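You operate a simulated robot arm through the tools that you are given. There is no shell and no other tool.

You run a simulated robot arm. Do the job below in one go: nothing can be reset, and whatever is moved stays where it is left.

## Task
Test the red spring and put it in the pass or fail tray.
Fine: switch the tester on first; lay the spring in the cradle, black end to the plunger; lever to test, then back to free before you lift it out; it passes at 5 N or more.
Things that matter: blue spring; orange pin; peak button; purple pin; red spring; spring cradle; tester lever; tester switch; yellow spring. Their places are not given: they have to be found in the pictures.

It is judged by the outcome, as a careful person would: the job done as asked, and still so three seconds after it is handed in. It fails if anything else is knocked over, pushed out of place, dropped, spilled or broken.

## Robot
A 7-joint arm with a two-finger gripper, fixed in place. Base frame: the origin is on the floor under the middle of its stand, x ahead of it, y to its left, z up; the work surface is at about z = 0.9. Readings come in m, degrees, newtons and seconds.
With the tool pointing down near the work surface it reaches from about 0.34 to 0.72 m from the base axis. Its first joint turns from -66.0 to 66.0 degrees. Payload 2.45 kg.
Tool frame: the origin (TCP) lies between the finger pads and is the grasp point; the fingertips stand 0.026 m ahead of it; z points along the fingers, y is the line along which they close. The gripper opens to 0.096 m; its body begins 0.069 m behind the TCP.
Orientation is that of the tool frame in the base frame, as a unit quaternion [x, y, z, w]. With the fingers straight down and closing along the base's y, the tool's x points along the base's -x, its y along +y and its z along -z.

## Interface
- The arm moves only by the tool step_arm. Its arguments are lists of equal length, an entry for each row: "slide": the shift along the tool's x, y, z in m, a list of three; "dr": the turn, a rotation vector about the tool's x, y, z in rad, a list of three; "claw": the opening in per cent of the stroke, from 0 (shut) to 100 (fully open). In form: {"slide": [[dx, dy, dz], ...], "dr": [[rx, ry, rz], ...], "claw": [claw, ...]}. A call has 1 to 20 rows; each row shifts and turns the commanded pose from where the row before left it, along the tool's axes as they then stand. Rows are played at 5 a second. More than 0.05 m and 8.6 degrees between two rows, or a gripper value outside its range, and nothing of the call is played. Where a pose cannot be reached the arm comes as near as it can. A force on the tool above 40 N (or 10 N above the force at the start of the call, whichever is more), or a blocked arm, ends the call early, and 0.2 s more pass. The fingers move at their own pace (about 0.05 m/s each) and stop on an object; they squeeze with about 27 N. The grip force told is the motor's: it shows also when the fingers shut on nothing. Time passes only in rows, and 0.2 s behind the last, so rows that do not move let the fingers close. The reply holds the time, the measured pose of the TCP, the force on the tool along the base axes, the opening and the grip force, in the units named above and with some noise, with the torque about the TCP (base axes, N m) and any sound that the robot's microphone picked up.
- Cameras (640 x 400 px; columns grow to the right, rows downward): "scene" is fixed at [0.1759, -0.3993, 1.4496]; the picture's right is [0.79, -0.62, 0.00], its down [-0.24, -0.31, -0.92] and it looks along [0.57, 0.73, -0.39] (base axes); focal length 290 px, centre (320, 200). "wrist" rides on the gripper at [0.082, 0.003, -0.098] in the tool frame; the picture's right is [-0.04, 1.00, 0.00], its down [-0.73, -0.03, -0.68] and it looks along [-0.68, -0.03, 0.73] (tool axes); focal length 256 px, centre (320, 200).
- get_image(camera): a new picture of that camera. No time passes.
- locate(camera, pixels): for up to 12 pixels [column, row] of the newest picture of that camera ("zoom" is the newest enlarged one), the place [x, y, z] in the base frame of the surface seen there, good to about 0.003 m, but the place of the scene camera against the robot may be out by one fixed shift of up to 0.025 m in any direction. No time passes.
- zoom(camera, box): a new picture of the part [left, top, right, bottom] of that camera's present view, enlarged. No time passes.
- close_job(): hands the job in; it is judged then, once.

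Leave the gripper open and the arm clear of the work at the hand-in unless told otherwise.

The tools are called after "Call:" as name(argument=value, ...) on one line, values as JSON. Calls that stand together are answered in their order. step_arm: Moves the arm, as the interface text tells. Its arguments: {"type":"object","properties":{"slide":{"type":"array","items":{"type":"array","items":{"type":"number"}}},"dr":{"type":"array","items":{"type":"array","items":{"type":"number"}}},"claw":{"type":"array","items":{"type":"number"}}},"required":["slide","dr","claw"]} The other tools are called the same way: get_image (camera) takes a picture; locate (camera, pixels) gives the place of the surface under pixels of a picture; zoom (camera, box) takes an enlarged picture of a part of a camera's view; close_job () hands the job in.

At the start:

```text
time: 0.0
position: [0.3413, 0.0592, 1.3045]
tcp_rot: [0.0, 1.0, 0.001, -0.001]
force: [0.5, 0.3, 0.7]
wrist_torque: [0.01, -0.02, 0.0]
gripper_width: 0.0958
grip_force: 0.1
```

scene: 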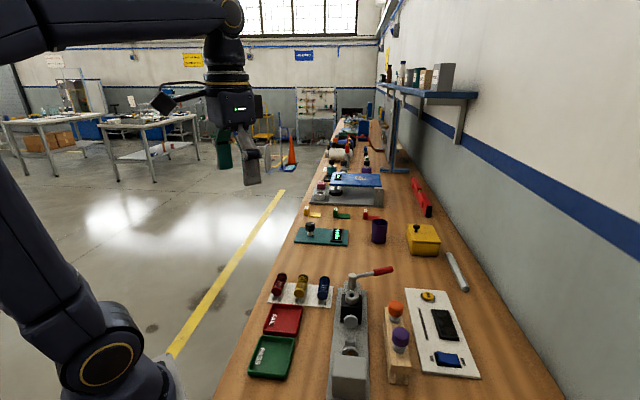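
wrist: 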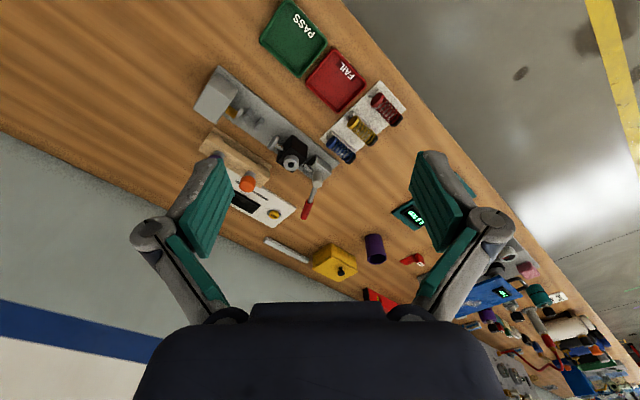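

I see a bench with a grey tester (lever with red handle, about (355,290) in the scene), three springs on a white board at (275-325,285), and the trays PASS (green) and FAIL (red). I'll enlarge both views before moving.

Call:
zoom(camera="scene", box=[240, 250, 440, 400])

Call:
zoom(camera="wrist", box=[180, 50, 420, 230])

Call:
zoom(camera="scene", box=[280, 160, 460, 270])

```text
2.67 times, centred on (340, 325) of scene
```

zoom: 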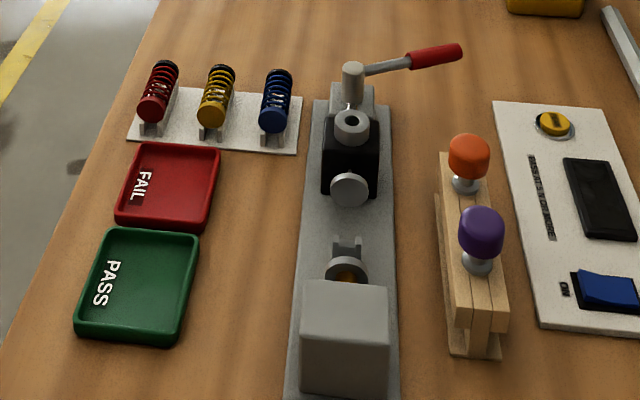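

```text
2.22 times, centred on (300, 140) of wrist
```

zoom: 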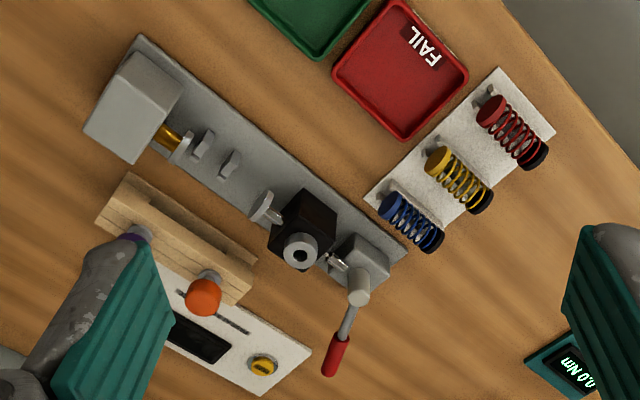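

```text
3.56 times, centred on (370, 215) of scene
```

zoom: 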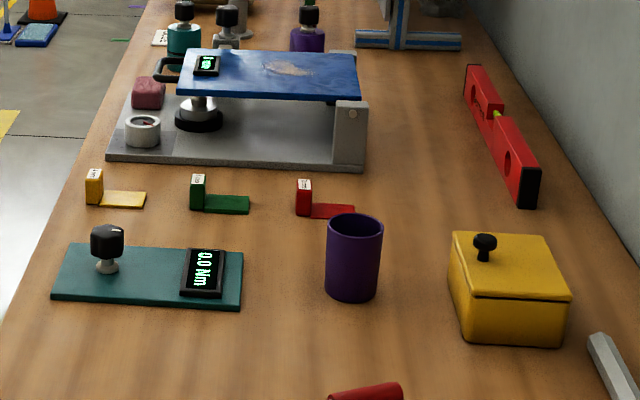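

The tester has a plunger (grey disc with black guide) at one end, a two-fork cradle, and a grey load cell box at the other. The white panel has a yellow button, a dark display and a blue rocker by "ON". I'll get positions from both cameras.

Call:
get_image(camera="wrist")

Call:
locate(camera="wrist", pixels=[[377, 98], [396, 119], [352, 122], [373, 138], [330, 140], [349, 156], [335, 80], [292, 38], [293, 158], [279, 139], [305, 208], [275, 214]])

Call:
locate(camera="scene", pixels=[[275, 291], [281, 276], [297, 292], [304, 277], [317, 293], [325, 280], [284, 319], [271, 357], [350, 320], [347, 350], [426, 296], [448, 360]])

```text
taken
```

wrist: 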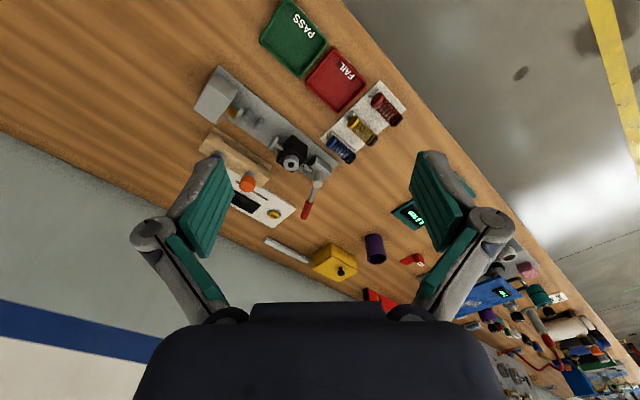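

```text
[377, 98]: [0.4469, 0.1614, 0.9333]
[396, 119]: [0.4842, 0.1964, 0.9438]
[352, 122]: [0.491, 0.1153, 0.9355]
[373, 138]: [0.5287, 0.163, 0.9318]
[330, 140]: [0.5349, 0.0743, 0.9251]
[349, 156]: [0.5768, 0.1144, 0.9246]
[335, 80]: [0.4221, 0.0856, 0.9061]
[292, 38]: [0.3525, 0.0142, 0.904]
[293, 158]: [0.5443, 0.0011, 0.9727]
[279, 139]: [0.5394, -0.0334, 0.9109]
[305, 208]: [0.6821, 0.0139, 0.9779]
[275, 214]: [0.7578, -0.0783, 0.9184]
```

```text
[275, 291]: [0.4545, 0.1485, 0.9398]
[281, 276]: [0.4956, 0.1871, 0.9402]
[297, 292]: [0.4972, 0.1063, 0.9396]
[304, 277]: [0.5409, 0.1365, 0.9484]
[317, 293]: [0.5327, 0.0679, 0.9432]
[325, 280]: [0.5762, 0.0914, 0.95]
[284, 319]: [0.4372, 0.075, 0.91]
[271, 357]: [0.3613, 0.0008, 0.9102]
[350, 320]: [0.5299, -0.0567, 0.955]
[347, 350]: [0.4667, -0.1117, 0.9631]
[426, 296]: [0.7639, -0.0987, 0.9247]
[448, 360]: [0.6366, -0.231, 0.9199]
```

The bench runs at about 45° in the base frame, and the springs lie with their black ends towards (+x,+y), the same side as the plunger. I'll enlarge the wrist view on the springs, the tester and the panel to measure them.

Call:
zoom(camera="wrist", box=[310, 70, 430, 170])

Call:
zoom(camera="wrist", box=[180, 50, 340, 230])

Call:
zoom(camera="scene", box=[380, 270, 500, 390])

Call:
zoom(camera="scene", box=[320, 255, 420, 395])

```text
4.00 times, centred on (370, 120) of wrist
```

zoom: 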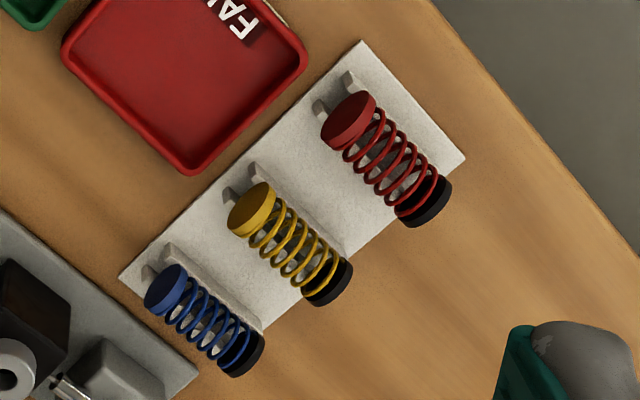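

```text
2.22 times, centred on (260, 140) of wrist
```

zoom: 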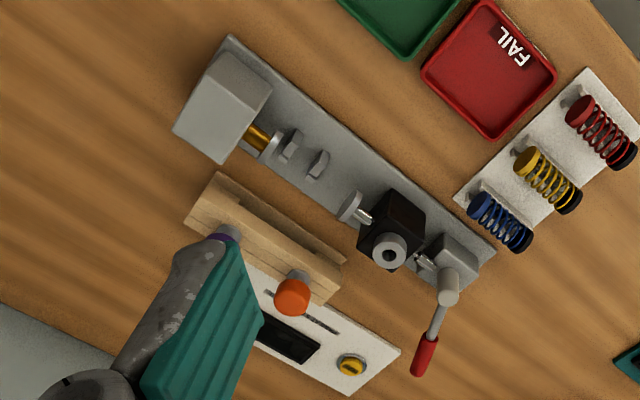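

```text
3.33 times, centred on (440, 330) of scene
```

zoom: 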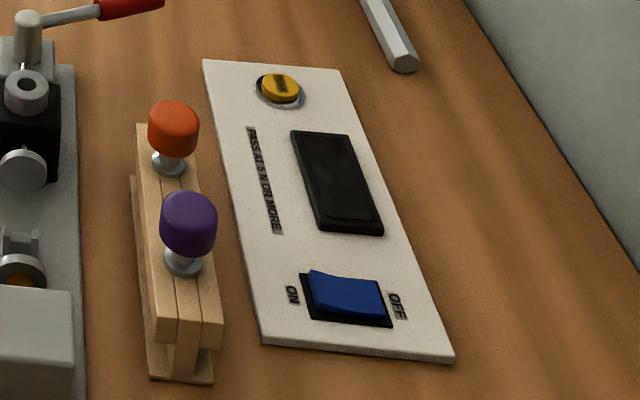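

```text
2.86 times, centred on (370, 325) of scene
```

zoom: 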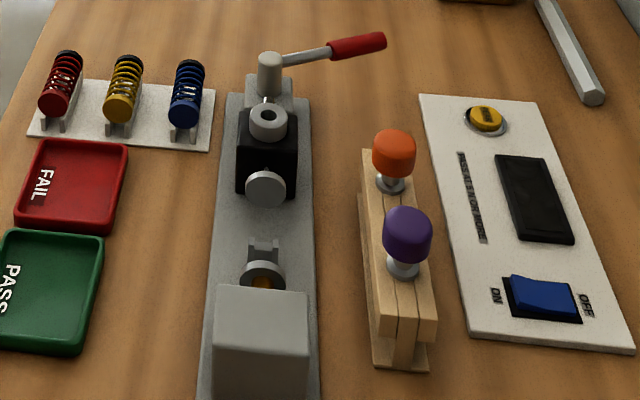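

The panel shows "ON" on the tester side of the blue rocker and "OFF" on the wall side, with the text "PASS AT 5 N OR MORE". I'll turn the tool 45° so it squares with the bench, moving slowly and staying high, to get a better wrist view.

Call:
step_arm(slide=[[0, 0, 0], [0, 0, 0], [0, 0, 0], [0, 0, 0], [0, 0, 0], [0, 0, 0], [0, 0, 0]], dr=[[0, 0, -0.131], [0, 0, -0.131], [0, 0, -0.131], [0, 0, -0.131], [0, 0, -0.131], [0, 0, -0.13], [0, 0, 0]], claw=[100, 100, 100, 100, 100, 100, 100])

Call:
get_image(camera="wrist")

Call:
get_image(camera="scene")

```text
time: 1.6
position: [0.3424, 0.0583, 1.3044]
tcp_rot: [-0.383, 0.924, 0.001, 0.0]
force: [0.5, -0.2, -0.8]
wrist_torque: [0.03, -0.01, 0.0]
gripper_width: 0.096
grip_force: 0.1
```

```text
taken
```

wrist: 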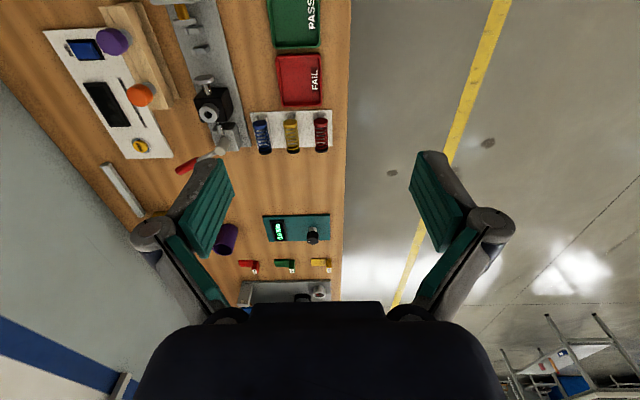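

```text
taken
```

scene: 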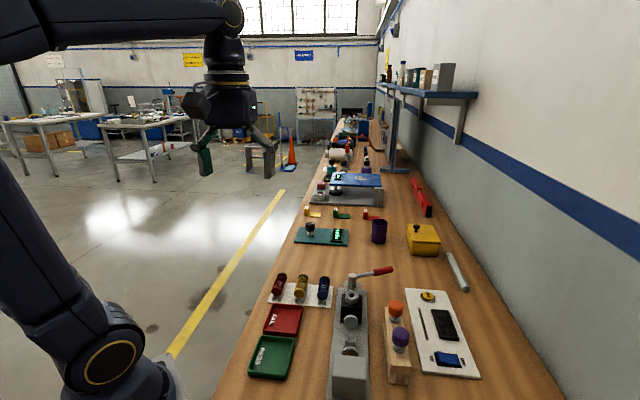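

The view is now squared to the bench. I'll shift sideways towards the tester (tool −y) and back a little (tool +x) so the whole tester and panel are in the wrist view.

Call:
step_arm(slide=[[0.02, -0.04, 0], [0.02, -0.04, 0], [0.02, -0.04, 0], [0.02, -0.04, 0], [0.02, -0.0, 0.02], [0, 0, 0.02], [0, 0, 0]], dr=[[0, 0, 0], [0, 0, 0], [0, 0, 0], [0, 0, 0], [0, 0, 0], [0, 0, 0], [0, 0, 0]], claw=[100, 100, 100, 100, 100, 100, 100])

Call:
get_image(camera="wrist")

```text
time: 3.2
position: [0.3855, -0.126, 1.263]
tcp_rot: [-0.383, 0.924, 0.0, 0.0]
force: [-0.4, 0.8, 0.3]
wrist_torque: [0.01, 0.01, -0.04]
gripper_width: 0.096
grip_force: 0.0
```

```text
taken
```

wrist: 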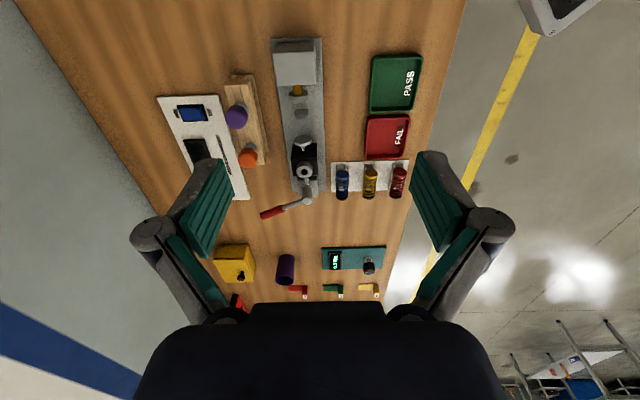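

The whole work area is in view now. I'll enlarge the tester and the panel.

Call:
zoom(camera="wrist", box=[250, 30, 360, 130])

Call:
zoom(camera="wrist", box=[240, 120, 360, 230])

Call:
zoom(camera="wrist", box=[150, 80, 280, 210])

Call:
zoom(camera="wrist", box=[320, 120, 420, 210])

```text
4.00 times, centred on (305, 80) of wrist
```

zoom: 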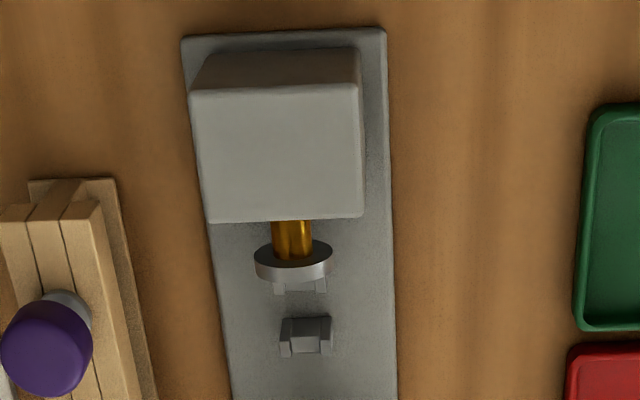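

```text
3.64 times, centred on (300, 175) of wrist
```

zoom: 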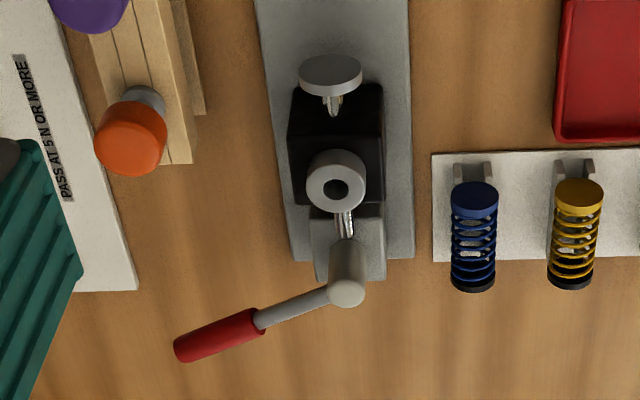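

```text
3.08 times, centred on (215, 145) of wrist
```

zoom: 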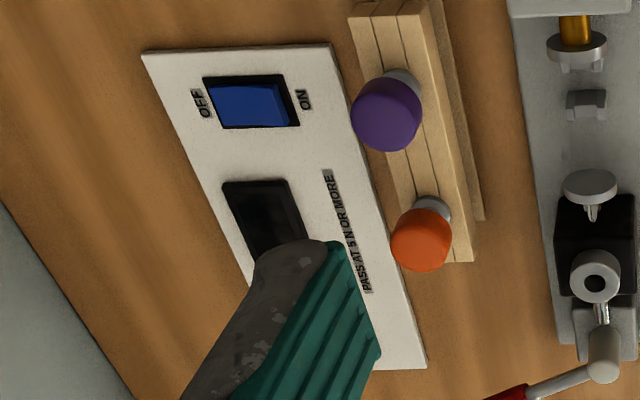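

```text
4.44 times, centred on (370, 165) of wrist
```

zoom: 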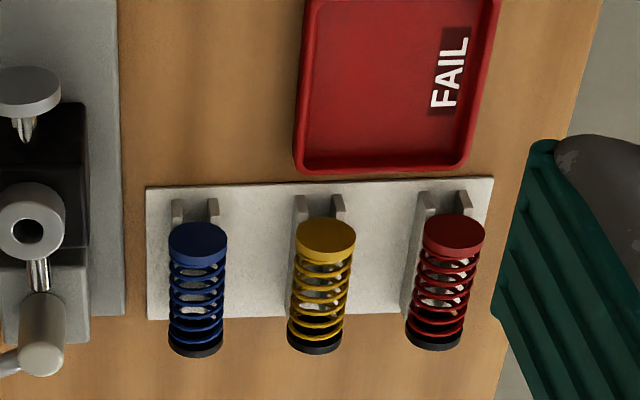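

The lever is a hub post with an arm ending in the red grip. I'll locate its points, the cradle, the plunger and the rocker from these views.

Call:
zoom(camera="wrist", box=[240, 120, 360, 230])

Call:
locate(camera="zoom", pixels=[[347, 295], [345, 255], [270, 315], [250, 320], [215, 335], [185, 350], [330, 75], [340, 180], [335, 188], [330, 130], [318, 240], [378, 275]])

Call:
locate(camera="wrist", pixels=[[293, 92], [300, 109], [307, 112], [293, 109], [305, 117], [298, 88], [190, 112], [200, 112], [180, 112], [203, 120], [197, 147], [295, 65]])

```text
3.64 times, centred on (300, 175) of wrist
```

zoom: 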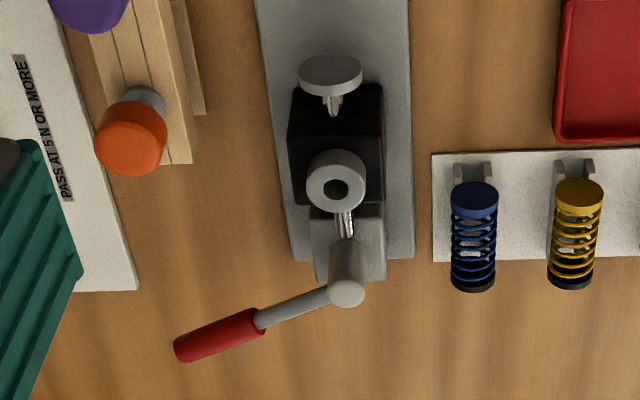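

```text
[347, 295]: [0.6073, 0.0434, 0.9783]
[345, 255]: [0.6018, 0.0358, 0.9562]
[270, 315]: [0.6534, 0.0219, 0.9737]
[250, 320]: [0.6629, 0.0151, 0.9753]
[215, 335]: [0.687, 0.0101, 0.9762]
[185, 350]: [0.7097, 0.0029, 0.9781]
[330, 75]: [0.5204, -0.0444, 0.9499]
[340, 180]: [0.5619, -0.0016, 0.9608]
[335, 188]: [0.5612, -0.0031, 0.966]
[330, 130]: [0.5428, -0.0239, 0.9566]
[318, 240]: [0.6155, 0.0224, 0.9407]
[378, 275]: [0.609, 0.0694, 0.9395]
```

```text
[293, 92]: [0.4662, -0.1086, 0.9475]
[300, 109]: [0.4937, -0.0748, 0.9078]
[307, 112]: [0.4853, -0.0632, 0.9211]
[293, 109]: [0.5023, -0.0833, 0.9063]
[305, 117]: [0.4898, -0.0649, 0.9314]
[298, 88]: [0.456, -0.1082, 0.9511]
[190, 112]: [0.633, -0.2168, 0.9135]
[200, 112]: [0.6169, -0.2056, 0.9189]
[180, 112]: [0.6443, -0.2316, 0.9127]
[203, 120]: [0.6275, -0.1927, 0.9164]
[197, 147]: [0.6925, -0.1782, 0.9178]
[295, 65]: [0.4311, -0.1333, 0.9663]
```

In a bench frame (u along 45°, v to its left), the tester axis sits at v≈-0.399, with the plunger disc at u≈0.337 and the anvil at u≈0.255. Next I'll check the pin heights near the switch, the trays, and the spring and cradle details.

Call:
locate(camera="wrist", pixels=[[236, 117], [229, 114], [247, 158], [240, 85], [250, 95], [262, 160], [396, 85], [386, 135], [370, 107], [420, 57], [365, 158], [410, 118]])

Call:
locate(camera="scene", pixels=[[400, 332], [400, 340], [396, 305], [404, 355], [392, 345], [440, 357], [455, 360], [347, 348], [347, 340], [349, 322], [350, 345], [346, 351]])

```text
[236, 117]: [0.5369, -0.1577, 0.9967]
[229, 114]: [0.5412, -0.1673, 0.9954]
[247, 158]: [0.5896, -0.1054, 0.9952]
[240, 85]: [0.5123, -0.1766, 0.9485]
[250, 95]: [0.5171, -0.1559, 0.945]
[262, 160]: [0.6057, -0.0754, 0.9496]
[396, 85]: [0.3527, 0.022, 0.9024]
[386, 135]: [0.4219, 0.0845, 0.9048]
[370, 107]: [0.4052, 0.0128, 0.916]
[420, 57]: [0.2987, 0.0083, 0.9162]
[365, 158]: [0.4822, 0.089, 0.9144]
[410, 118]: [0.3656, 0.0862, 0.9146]
```

```text
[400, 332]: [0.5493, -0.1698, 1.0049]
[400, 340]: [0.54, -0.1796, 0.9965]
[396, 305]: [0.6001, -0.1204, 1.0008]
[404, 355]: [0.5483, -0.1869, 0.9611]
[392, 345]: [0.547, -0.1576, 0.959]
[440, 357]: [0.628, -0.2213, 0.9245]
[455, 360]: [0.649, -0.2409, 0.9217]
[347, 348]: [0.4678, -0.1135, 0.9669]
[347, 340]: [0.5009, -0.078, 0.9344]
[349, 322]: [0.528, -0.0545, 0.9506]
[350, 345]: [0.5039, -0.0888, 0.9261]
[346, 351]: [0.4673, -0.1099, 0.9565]
```

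The purple pin top is at z≈0.997 and the wooden block at ≈0.947. Before pressing anything I'll shut the gripper and come down over the load cell, staying well above it, for a close look at the cradle, plunger and lever.

Call:
step_arm(slide=[[-0.001, -0.0076, 0.036], [-0.001, -0.0076, 0.036], [-0.001, -0.0076, 0.036], [-0.001, -0.0076, 0.036], [-0.001, -0.0076, 0.036], [0, 0, 0], [0, 0, 0], [0, 0, 0]], dr=[[0, 0, 0], [0, 0, 0], [0, 0, 0], [0, 0, 0], [0, 0, 0], [0, 0, 0], [0, 0, 0], [0, 0, 0]], claw=[0, 0, 0, 0, 0, 0, 0, 0])

Call:
get_image(camera="wrist")

Call:
get_image(camera="scene")

```text
time: 5.0
position: [0.4162, -0.147, 1.0813]
tcp_rot: [-0.383, 0.924, 0.0, 0.0]
force: [-0.4, 0.0, -0.3]
wrist_torque: [0.02, 0.0, 0.03]
gripper_width: 0.0
grip_force: 27.4
```

```text
taken
```

wrist: 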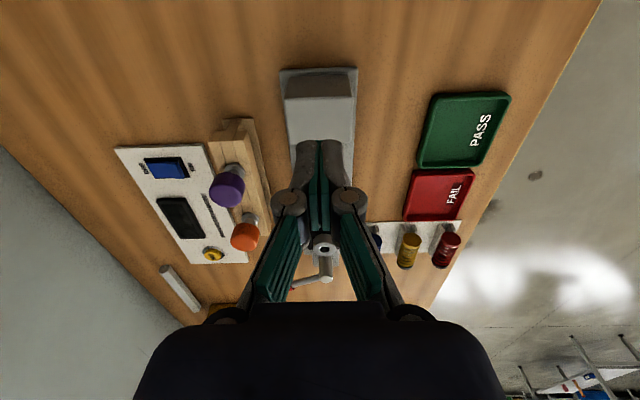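

```text
taken
```

scene: 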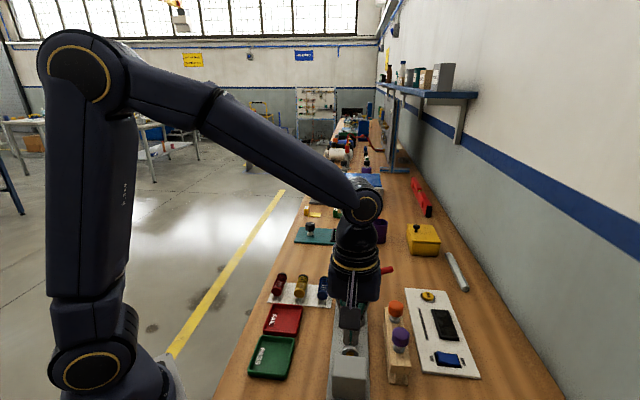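

Shut fingertips are about 26 mm wide in total. The rocker now shows at about (166,167). I'll enlarge and measure it before pressing the ON side.

Call:
zoom(camera="wrist", box=[110, 130, 270, 270])

Call:
zoom(camera="wrist", box=[280, 200, 360, 300])

Call:
zoom(camera="wrist", box=[135, 145, 215, 195])

```text
2.86 times, centred on (190, 200) of wrist
```

zoom: 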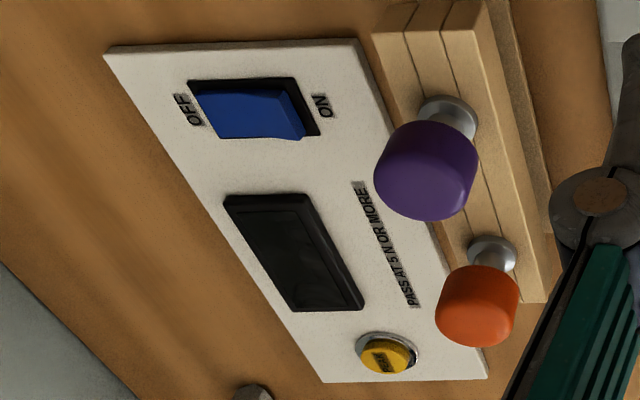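

```text
4.00 times, centred on (320, 250) of wrist
```

zoom: 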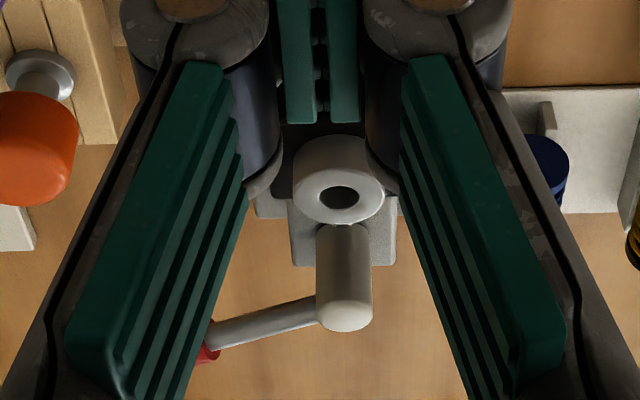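

```text
8.00 times, centred on (175, 170) of wrist
```

zoom: 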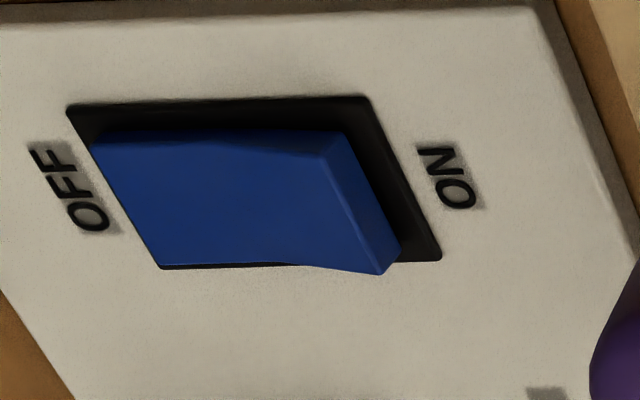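

The rocker's ON side stands up, so the tester is off. I'll measure the rocker in this enlarged view.

Call:
locate(camera="zoom", pixels=[[330, 160], [370, 265], [330, 210], [300, 200], [240, 200], [180, 200], [125, 200], [390, 200], [450, 180], [100, 240], [420, 255], [70, 110]])

```text
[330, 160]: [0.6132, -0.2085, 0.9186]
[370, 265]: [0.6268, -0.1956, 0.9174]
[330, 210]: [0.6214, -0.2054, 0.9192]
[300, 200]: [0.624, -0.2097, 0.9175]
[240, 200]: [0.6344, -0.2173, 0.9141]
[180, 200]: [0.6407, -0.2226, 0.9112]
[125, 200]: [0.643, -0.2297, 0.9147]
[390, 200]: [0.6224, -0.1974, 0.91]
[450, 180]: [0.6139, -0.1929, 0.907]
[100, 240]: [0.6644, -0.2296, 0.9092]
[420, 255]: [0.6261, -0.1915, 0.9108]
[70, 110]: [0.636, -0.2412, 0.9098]
```

The ON edge of the rocker is at about (0.620,-0.204,0.919) and the rocker centre at v≈-0.600. I'll move above the ON half at (0.626,-0.209), passing over the pins with about 37 mm to spare, then come down to just above it.

Call:
step_arm(slide=[[-0.021, -0.0384, 0], [-0.021, -0.0384, 0], [-0.021, -0.0384, 0], [-0.021, -0.0384, 0], [-0.021, -0.0384, 0], [0, 0, 0.03], [0, 0, 0.03], [0, 0, 0]], dr=[[0, 0, 0], [0, 0, 0], [0, 0, 0], [0, 0, 0], [0, 0, 0], [0, 0, 0], [0, 0, 0], [0, 0, 0]], claw=[0, 0, 0, 0, 0, 0, 0, 0])

Call:
get_image(camera="wrist")

Call:
zoom(camera="scene", box=[320, 240, 500, 390])

```text
time: 6.8
position: [0.6283, -0.212, 1.0227]
tcp_rot: [-0.382, 0.924, 0.0, 0.0]
force: [0.6, -0.2, -0.2]
wrist_torque: [-0.01, 0.0, 0.02]
gripper_width: 0.0
grip_force: 27.0
```

```text
taken
```

wrist: 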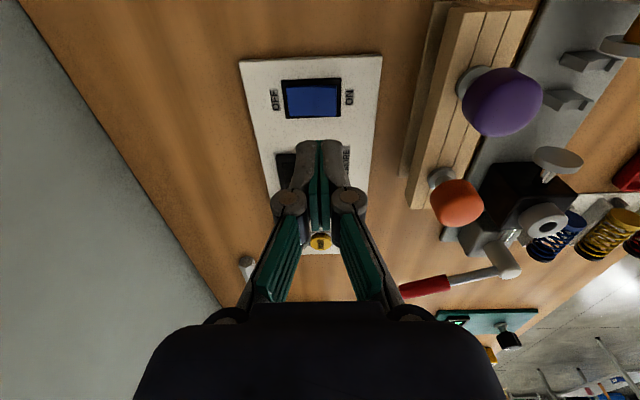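

```text
2.67 times, centred on (410, 315) of scene
```

zoom: 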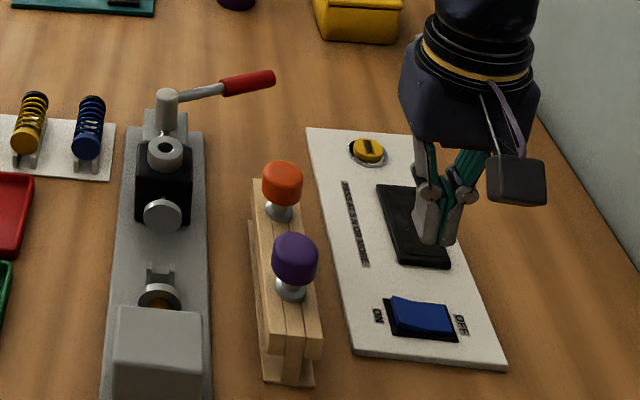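

I'm over the ON half, with the tips pointing about 14 mm inside the ON edge by pixel (320,102). I'll nudge 5 mm towards ON and go down to just above the rocker.

Call:
step_arm(slide=[[0, 0.005, 0.03], [0, 0, 0.03], [0, 0, 0.01], [0, 0, 0]], dr=[[0, 0, 0], [0, 0, 0], [0, 0, 0], [0, 0, 0]], claw=[0, 0, 0, 0])

Call:
get_image(camera="wrist")

Call:
zoom(camera="scene", box=[380, 270, 500, 390])

```text
time: 7.8
position: [0.624, -0.2068, 0.9535]
tcp_rot: [-0.383, 0.924, 0.001, -0.001]
force: [0.1, 0.5, 0.3]
wrist_torque: [-0.01, 0.01, 0.01]
gripper_width: 0.0002
grip_force: 27.2
```

```text
taken
```

wrist: 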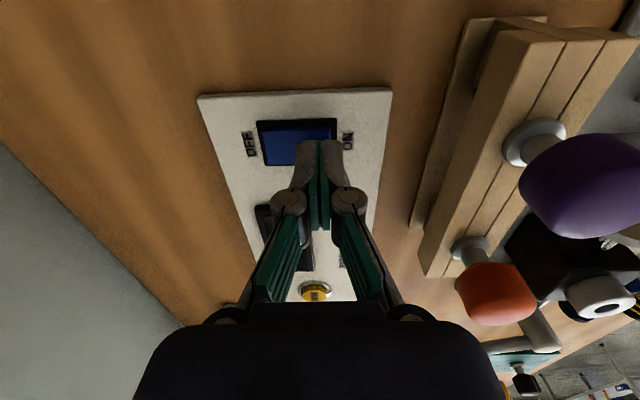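

```text
3.33 times, centred on (440, 330) of scene
```

zoom: 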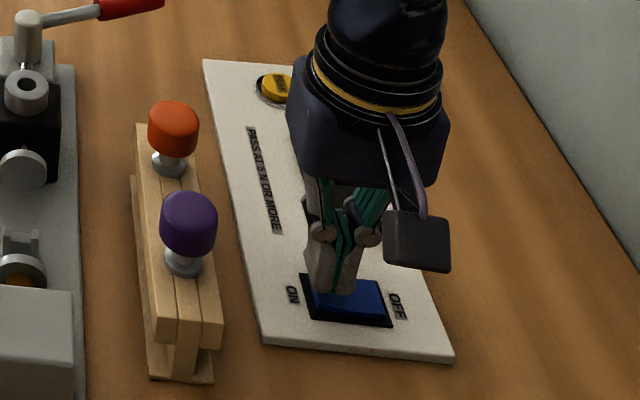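

The tips are about 8 mm above the ON edge and well aligned. Pressing down in small steps while watching the force.

Call:
step_arm(slide=[[0, 0, 0.004], [0, 0, 0.004], [0, 0, 0.002], [0, 0, 0.002], [0, 0, 0.002]], dr=[[0, 0, 0], [0, 0, 0], [0, 0, 0], [0, 0, 0], [0, 0, 0]], claw=[0, 0, 0, 0, 0])

Call:
zoom(camera="wrist", box=[190, 80, 400, 310])

Call:
zoom(camera="scene", box=[380, 270, 500, 390])

```text
time: 9.0
position: [0.6218, -0.2064, 0.9409]
tcp_rot: [-0.382, 0.924, 0.0, 0.0]
force: [-5.3, 2.1, 7.9]
wrist_torque: [0.05, 0.04, 0.0]
gripper_width: 0.0
grip_force: 26.9
```

```text
1.74 times, centred on (295, 195) of wrist
```

zoom: 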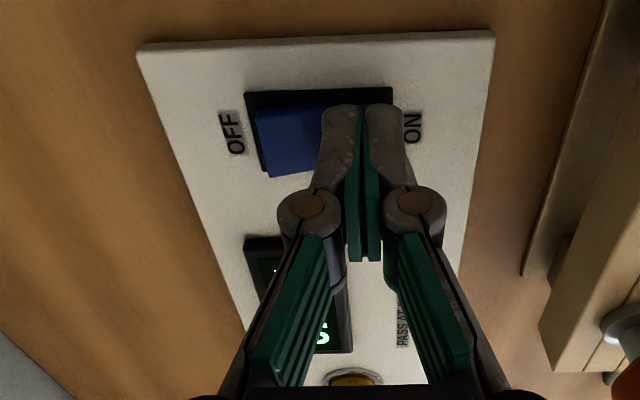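

```text
3.33 times, centred on (440, 330) of scene
```

zoom: 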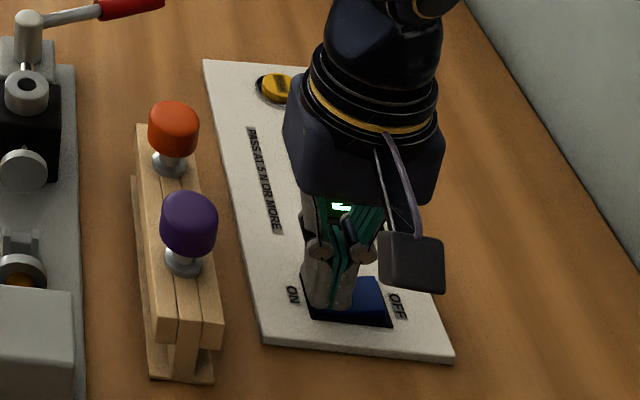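

The display has lit up and the OFF side of the rocker now stands raised, so the tester is on. I'll lift straight up and check that it stays on.

Call:
step_arm(slide=[[0, 0, -0.02], [0, 0, -0.04], [0, 0, -0.04], [0, 0, -0.04], [0, 0, 0]], dr=[[0, 0, 0], [0, 0, 0], [0, 0, 0], [0, 0, 0], [0, 0, 0]], claw=[0, 0, 0, 0, 0])

Call:
zoom(camera="wrist", box=[190, 30, 400, 280])

Call:
zoom(camera="scene", box=[380, 270, 500, 390])

```text
time: 10.2
position: [0.625, -0.2089, 1.0812]
tcp_rot: [-0.383, 0.924, 0.0, 0.0]
force: [0.6, -0.4, 0.0]
wrist_torque: [-0.03, -0.01, 0.0]
gripper_width: 0.0
grip_force: 27.0
```

```text
1.60 times, centred on (295, 155) of wrist
```

zoom: 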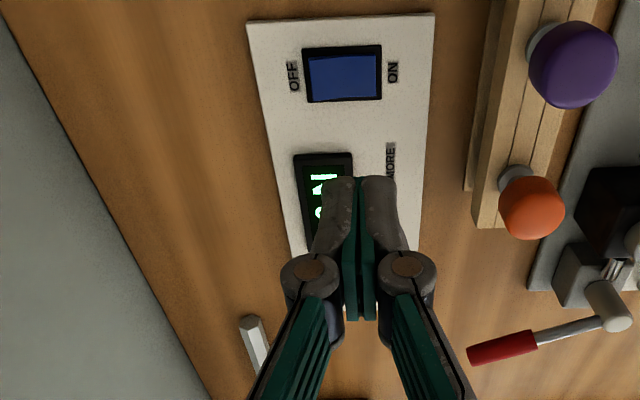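

```text
3.33 times, centred on (440, 330) of scene
```

zoom: 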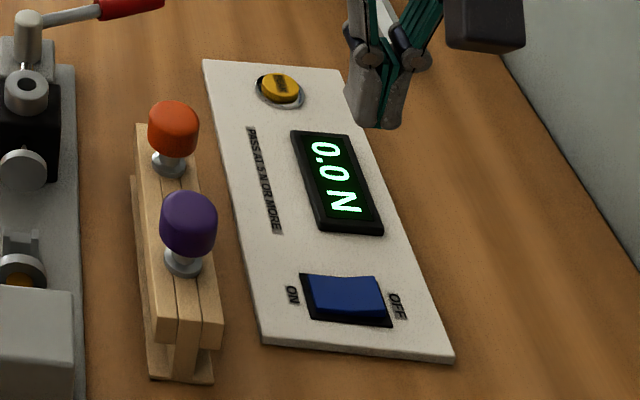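

The display reads "0.0 N". Next I'll travel high over the tester to the spring rack, opening the fingers to about 45 mm, and look closely at the springs.

Call:
step_arm(slide=[[-0.0, 0.0, -0.04], [-0.012, 0.043, 0], [-0.012, 0.043, 0], [-0.012, 0.043, 0], [-0.012, 0.043, 0], [-0.012, 0.043, 0], [-0.012, 0.043, 0], [-0.012, 0.043, 0], [-0.012, 0.043, 0], [-0.012, 0.043, 0], [0, 0, 0], [0, 0, 0]], dr=[[0, 0, 0], [0, 0, 0], [0, 0, 0], [0, 0, 0], [0, 0, 0], [0, 0, 0], [0, 0, 0], [0, 0, 0], [0, 0, 0], [0, 0, 0], [0, 0, 0], [0, 0, 0]], claw=[0, 0, 0, 0, 0, 45, 45, 45, 45, 45, 45, 45])

Call:
get_image(camera="wrist")

Call:
get_image(camera="scene")

```text
time: 12.8
position: [0.4284, 0.1478, 1.1196]
tcp_rot: [-0.383, 0.924, 0.0, 0.0]
force: [-0.5, -0.1, 0.3]
wrist_torque: [0.0, 0.0, 0.0]
gripper_width: 0.0432
grip_force: 0.1
```

```text
taken
```

wrist: 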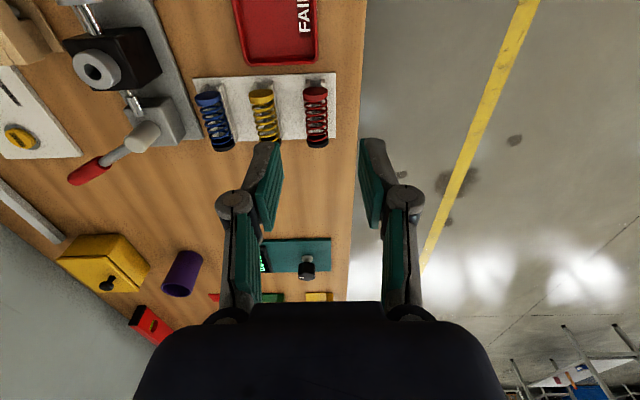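

```text
taken
```

scene: 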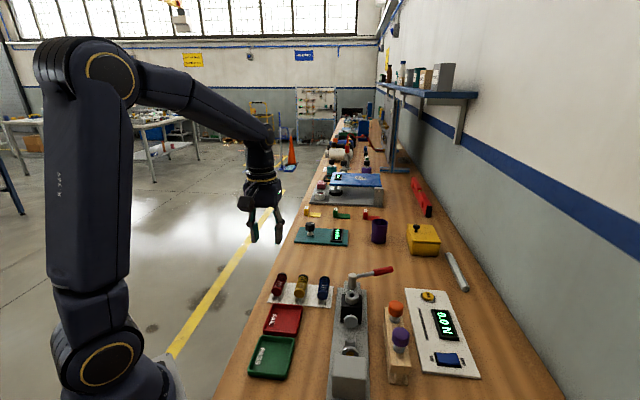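

The springs are close and sharp now, the red one at about (316,117). I'll enlarge and measure it.

Call:
zoom(camera="wrist", box=[190, 65, 350, 165])

Call:
locate(camera="wrist", pixels=[[316, 97], [316, 90], [317, 108], [317, 120], [317, 130], [317, 141], [307, 141], [327, 141], [263, 98], [266, 137], [246, 120], [335, 130]])

```text
4.00 times, centred on (270, 115) of wrist
```

zoom: 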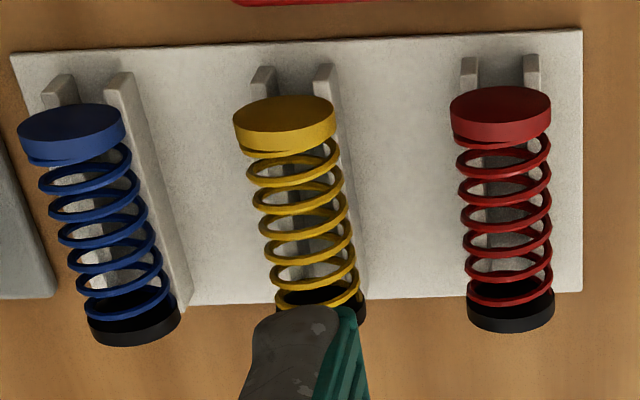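

```text
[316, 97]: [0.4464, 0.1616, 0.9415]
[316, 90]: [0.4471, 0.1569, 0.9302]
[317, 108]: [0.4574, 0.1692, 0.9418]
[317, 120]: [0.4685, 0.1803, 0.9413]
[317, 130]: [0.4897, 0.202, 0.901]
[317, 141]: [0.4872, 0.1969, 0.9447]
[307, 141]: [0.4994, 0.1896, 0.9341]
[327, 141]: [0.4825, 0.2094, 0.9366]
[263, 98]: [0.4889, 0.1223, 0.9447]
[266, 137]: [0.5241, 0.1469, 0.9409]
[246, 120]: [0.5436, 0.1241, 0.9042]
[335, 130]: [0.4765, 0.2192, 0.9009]
```

Red spring: axis at v≈-0.2045, u from 0.427 (red end) to 0.490 (black end), about 62 mm long, axis height ≈0.930, lying on two rails. Before picking it up I'll look at the cradle the same way, from above with the fingers apart.

Call:
step_arm(slide=[[0.02, -0.034, 0], [0.02, -0.034, 0], [0.02, -0.034, 0], [0.02, -0.034, 0], [0.02, -0.034, 0], [0.02, -0.034, 0], [0, 0, 0]], dr=[[0, 0, 0], [0, 0, 0], [0, 0, 0], [0, 0, 0], [0, 0, 0], [0, 0, 0], [0, 0, 0]], claw=[45, 45, 45, 45, 45, 45, 45])

Call:
get_image(camera="wrist")

Call:
zoom(camera="wrist", box=[260, 30, 380, 130])

```text
time: 14.4
position: [0.4855, -0.0865, 1.1205]
tcp_rot: [-0.383, 0.924, 0.0, 0.0]
force: [-0.2, 0.0, -0.3]
wrist_torque: [0.0, 0.02, -0.02]
gripper_width: 0.0433
grip_force: 0.0
```

```text
taken
```

wrist: 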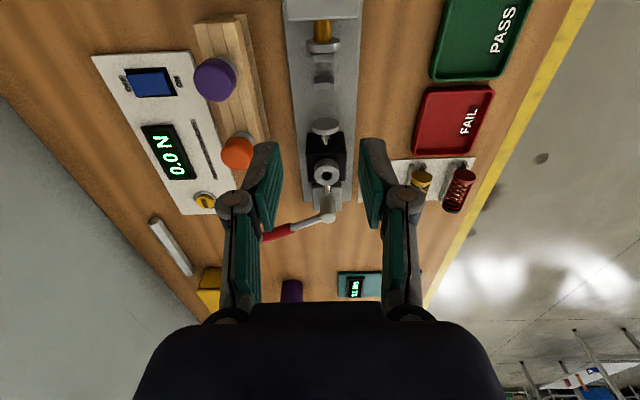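

```text
4.00 times, centred on (320, 80) of wrist
```

zoom: 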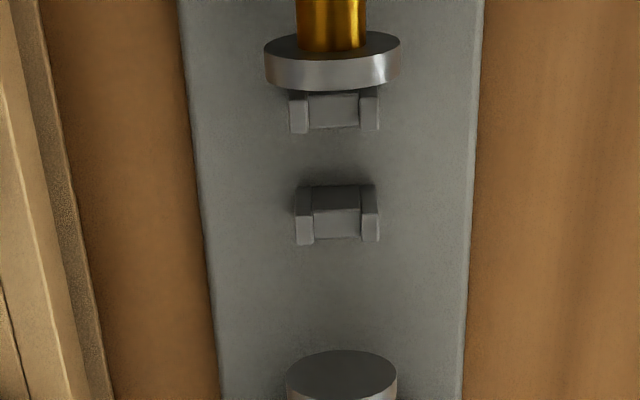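

I can see both forks, the anvil disc and the plunger disc clearly. Measuring them.

Call:
locate(camera="zoom", pixels=[[333, 75], [333, 45], [270, 60], [395, 60], [300, 98], [370, 98], [335, 108], [305, 195], [368, 195], [337, 205], [340, 370], [340, 395]])

Call:
locate(camera="wrist", pixels=[[326, 122], [326, 127], [326, 131], [315, 126], [337, 126], [328, 142], [323, 38], [323, 50], [323, 62], [323, 90], [326, 172], [331, 215]])

```text
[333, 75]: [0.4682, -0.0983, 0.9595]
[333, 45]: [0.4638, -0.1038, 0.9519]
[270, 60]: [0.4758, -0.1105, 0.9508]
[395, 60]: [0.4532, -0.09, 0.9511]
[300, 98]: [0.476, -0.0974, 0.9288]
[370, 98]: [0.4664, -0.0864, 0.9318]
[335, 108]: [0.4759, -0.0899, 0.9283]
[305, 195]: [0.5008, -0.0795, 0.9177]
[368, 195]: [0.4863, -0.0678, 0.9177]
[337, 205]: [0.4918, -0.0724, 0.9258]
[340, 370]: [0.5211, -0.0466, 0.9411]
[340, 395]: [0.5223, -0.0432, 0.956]
```

```text
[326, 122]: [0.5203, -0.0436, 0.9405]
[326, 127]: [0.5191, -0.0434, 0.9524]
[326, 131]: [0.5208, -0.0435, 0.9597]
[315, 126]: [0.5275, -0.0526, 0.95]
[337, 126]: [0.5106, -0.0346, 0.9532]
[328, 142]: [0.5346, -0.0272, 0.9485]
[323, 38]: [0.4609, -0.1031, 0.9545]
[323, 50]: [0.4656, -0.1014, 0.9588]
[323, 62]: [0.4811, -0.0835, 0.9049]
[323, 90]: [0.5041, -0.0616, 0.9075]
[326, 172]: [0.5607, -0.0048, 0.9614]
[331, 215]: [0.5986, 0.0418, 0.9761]
```

Forks sit at u≈0.270 and 0.297 on v≈-0.399. The anvil face is at u≈0.262 and the plunger face at u≈0.336, a 74 mm gap with the axis at z≈0.944. I'll wait still for two short calls to see how noisy the pose readings are.

Call:
step_arm(slide=[[0, 0, 0]], dr=[[0, 0, 0]], claw=[45])

Call:
step_arm(slide=[[0, 0, 0]], dr=[[0, 0, 0]], claw=[45])

```text
time: 14.8
position: [0.4852, -0.0853, 1.1206]
tcp_rot: [-0.383, 0.924, 0.0, 0.0]
force: [-0.4, 1.1, -0.4]
wrist_torque: [-0.05, 0.02, 0.02]
gripper_width: 0.0434
grip_force: 0.2
```

```text
time: 15.2
position: [0.4852, -0.0875, 1.1192]
tcp_rot: [-0.382, 0.924, 0.0, 0.0]
force: [1.2, 0.7, -0.2]
wrist_torque: [-0.01, 0.0, 0.02]
gripper_width: 0.0433
grip_force: 0.1
```

Pose noise is about 1 mm. Now moving over the red spring centre at (0.469,0.180) and partway down to check alignment.

Call:
step_arm(slide=[[-0.0294, 0.0333, 0], [-0.0294, 0.0333, 0], [-0.0294, 0.0333, 0], [-0.0294, 0.0333, 0], [-0.0294, 0.0333, 0], [-0.0294, 0.0333, 0], [0, 0, 0.03], [0, 0, 0.03], [0, 0, 0], [0, 0, 0]], dr=[[0, 0, 0], [0, 0, 0], [0, 0, 0], [0, 0, 0], [0, 0, 0], [0, 0, 0], [0, 0, 0], [0, 0, 0], [0, 0, 0], [0, 0, 0]], claw=[45, 45, 45, 45, 45, 45, 45, 45, 45, 45])

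Call:
get_image(camera="wrist")

Call:
zoom(camera="wrist", box=[240, 60, 400, 160])

```text
time: 17.4
position: [0.4683, 0.1794, 1.0589]
tcp_rot: [-0.383, 0.924, 0.0, 0.0]
force: [0.1, -0.3, 0.3]
wrist_torque: [0.0, -0.01, -0.01]
gripper_width: 0.0433
grip_force: 0.1
```

```text
taken
```

wrist: 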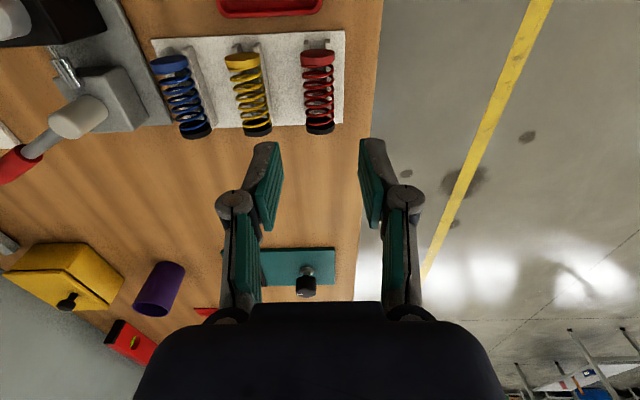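

```text
4.00 times, centred on (320, 110) of wrist
```

zoom: 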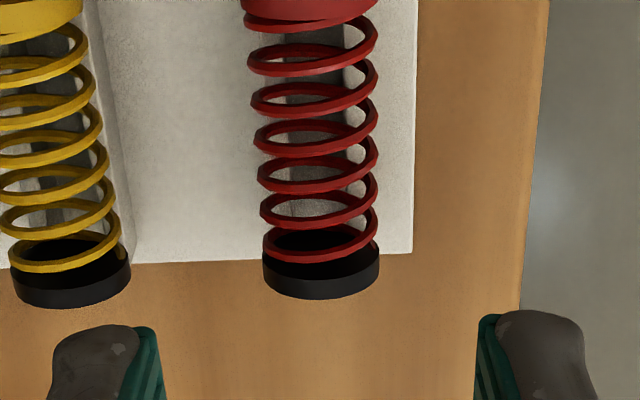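

The red spring runs along column ≈318, close to the tool centre line. I'll measure its two ends from this closer view.

Call:
zoom(camera="wrist", box=[260, 35, 380, 145])

Call:
locate(camera="wrist", pixels=[[318, 53], [318, 56], [318, 63], [302, 58], [334, 58], [320, 124], [320, 128], [320, 132], [306, 127], [334, 127], [319, 90], [320, 121]])

```text
3.64 times, centred on (320, 90) of wrist
```

zoom: 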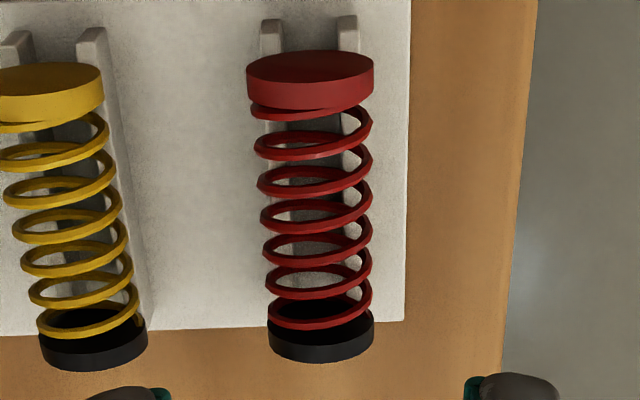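

```text
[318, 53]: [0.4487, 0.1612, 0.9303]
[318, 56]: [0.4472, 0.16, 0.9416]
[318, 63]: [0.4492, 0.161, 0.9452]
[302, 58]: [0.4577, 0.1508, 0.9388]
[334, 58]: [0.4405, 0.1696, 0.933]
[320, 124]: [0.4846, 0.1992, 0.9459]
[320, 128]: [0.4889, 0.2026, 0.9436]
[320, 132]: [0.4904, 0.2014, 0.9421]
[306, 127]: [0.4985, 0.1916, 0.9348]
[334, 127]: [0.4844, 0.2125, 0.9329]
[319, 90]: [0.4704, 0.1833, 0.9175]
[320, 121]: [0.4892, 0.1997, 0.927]
```

Spring ends come out at u≈0.429 and 0.490, centre ≈0.4595, with the TCP at u≈0.458. That suits a middle grip. Descending with the fingers straddling the spring to a TCP height of about 0.955 first.

Call:
step_arm(slide=[[0, 0, 0.035], [0, 0, 0.035], [0, 0, 0.034], [0, 0, 0]], dr=[[0, 0, 0], [0, 0, 0], [0, 0, 0], [0, 0, 0]], claw=[45, 45, 45, 45])

Call:
get_image(camera="wrist")

Call:
zoom(camera="scene", box=[240, 230, 360, 330])

```text
time: 18.4
position: [0.4657, 0.1784, 0.9576]
tcp_rot: [-0.383, 0.924, -0.001, 0.0]
force: [0.1, 0.0, 0.9]
wrist_torque: [-0.02, 0.02, -0.01]
gripper_width: 0.0433
grip_force: 0.1
```

```text
taken
```

wrist: 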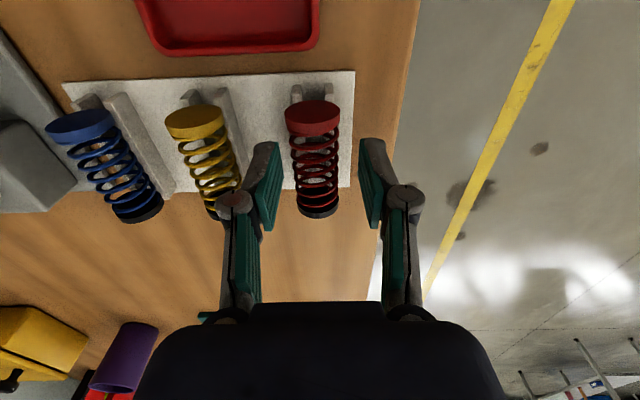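

```text
4.00 times, centred on (300, 280) of scene
```

zoom: 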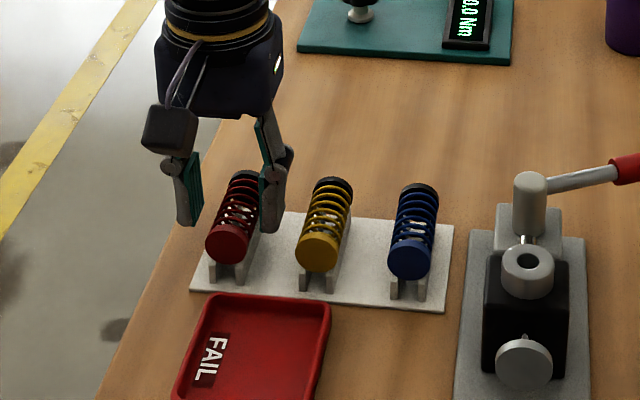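

The fingers straddle the red spring, which sits about 5 px (3 mm) left of centre. I'll correct by 2 mm sideways and 2 mm forward, narrow slightly, and go down the last 13 mm.

Call:
step_arm(slide=[[-0.003, -0.0025, 0], [0, 0, 0.007], [0, 0, 0.007], [0, 0, 0]], dr=[[0, 0, 0], [0, 0, 0], [0, 0, 0], [0, 0, 0]], claw=[42, 40, 40, 40])

Call:
get_image(camera="wrist")

Call:
zoom(camera="scene", box=[240, 230, 360, 330])

```text
time: 19.4
position: [0.4697, 0.1797, 0.9429]
tcp_rot: [-0.382, 0.924, 0.0, 0.001]
force: [0.7, 0.9, -0.5]
wrist_torque: [0.01, -0.02, 0.0]
gripper_width: 0.0383
grip_force: 0.1
```

```text
taken
```

wrist: 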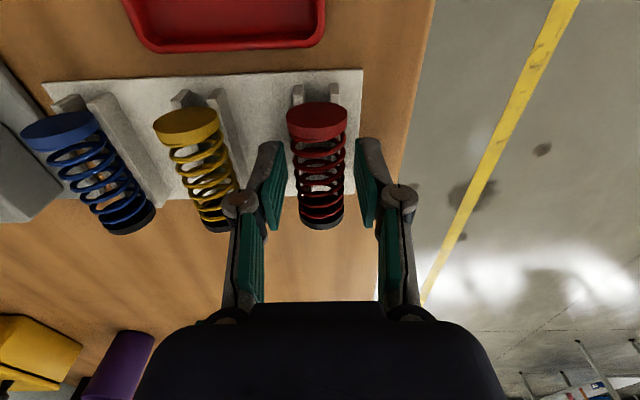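

```text
4.00 times, centred on (300, 280) of scene
```

zoom: 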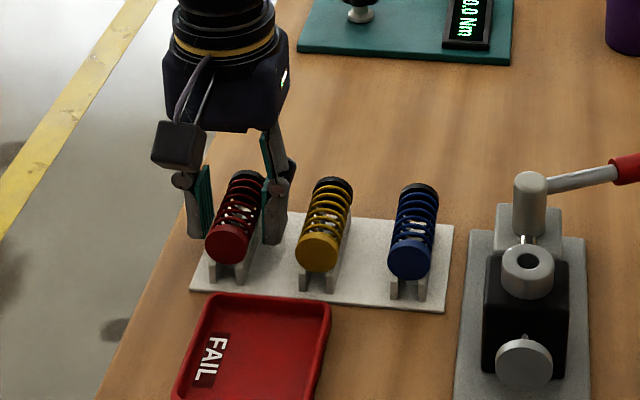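

The spring is centred between the pads (cols ≈295–345). Closing the fingers on it.

Call:
step_arm(slide=[[0, 0, 0], [0, 0, 0], [0, 0, 0], [0, 0, 0], [0, 0, 0]], dr=[[0, 0, 0], [0, 0, 0], [0, 0, 0], [0, 0, 0], [0, 0, 0]], claw=[30, 20, 10, 0, 0])

Call:
get_image(camera="wrist")

```text
time: 20.6
position: [0.4707, 0.1801, 0.9438]
tcp_rot: [-0.383, 0.924, 0.0, 0.001]
force: [0.8, -0.1, 0.1]
wrist_torque: [0.01, 0.02, -0.01]
gripper_width: 0.0256
grip_force: 27.1
```

```text
taken
```

wrist: 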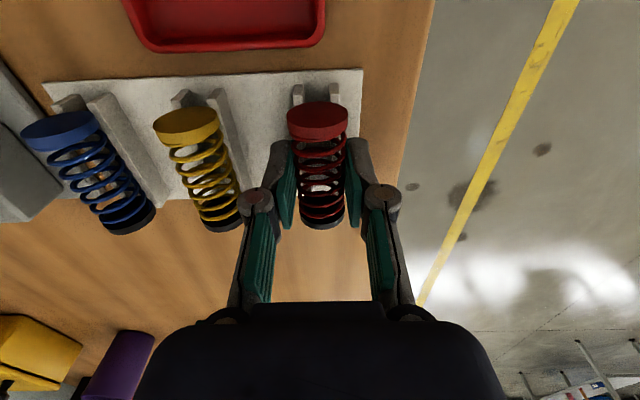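

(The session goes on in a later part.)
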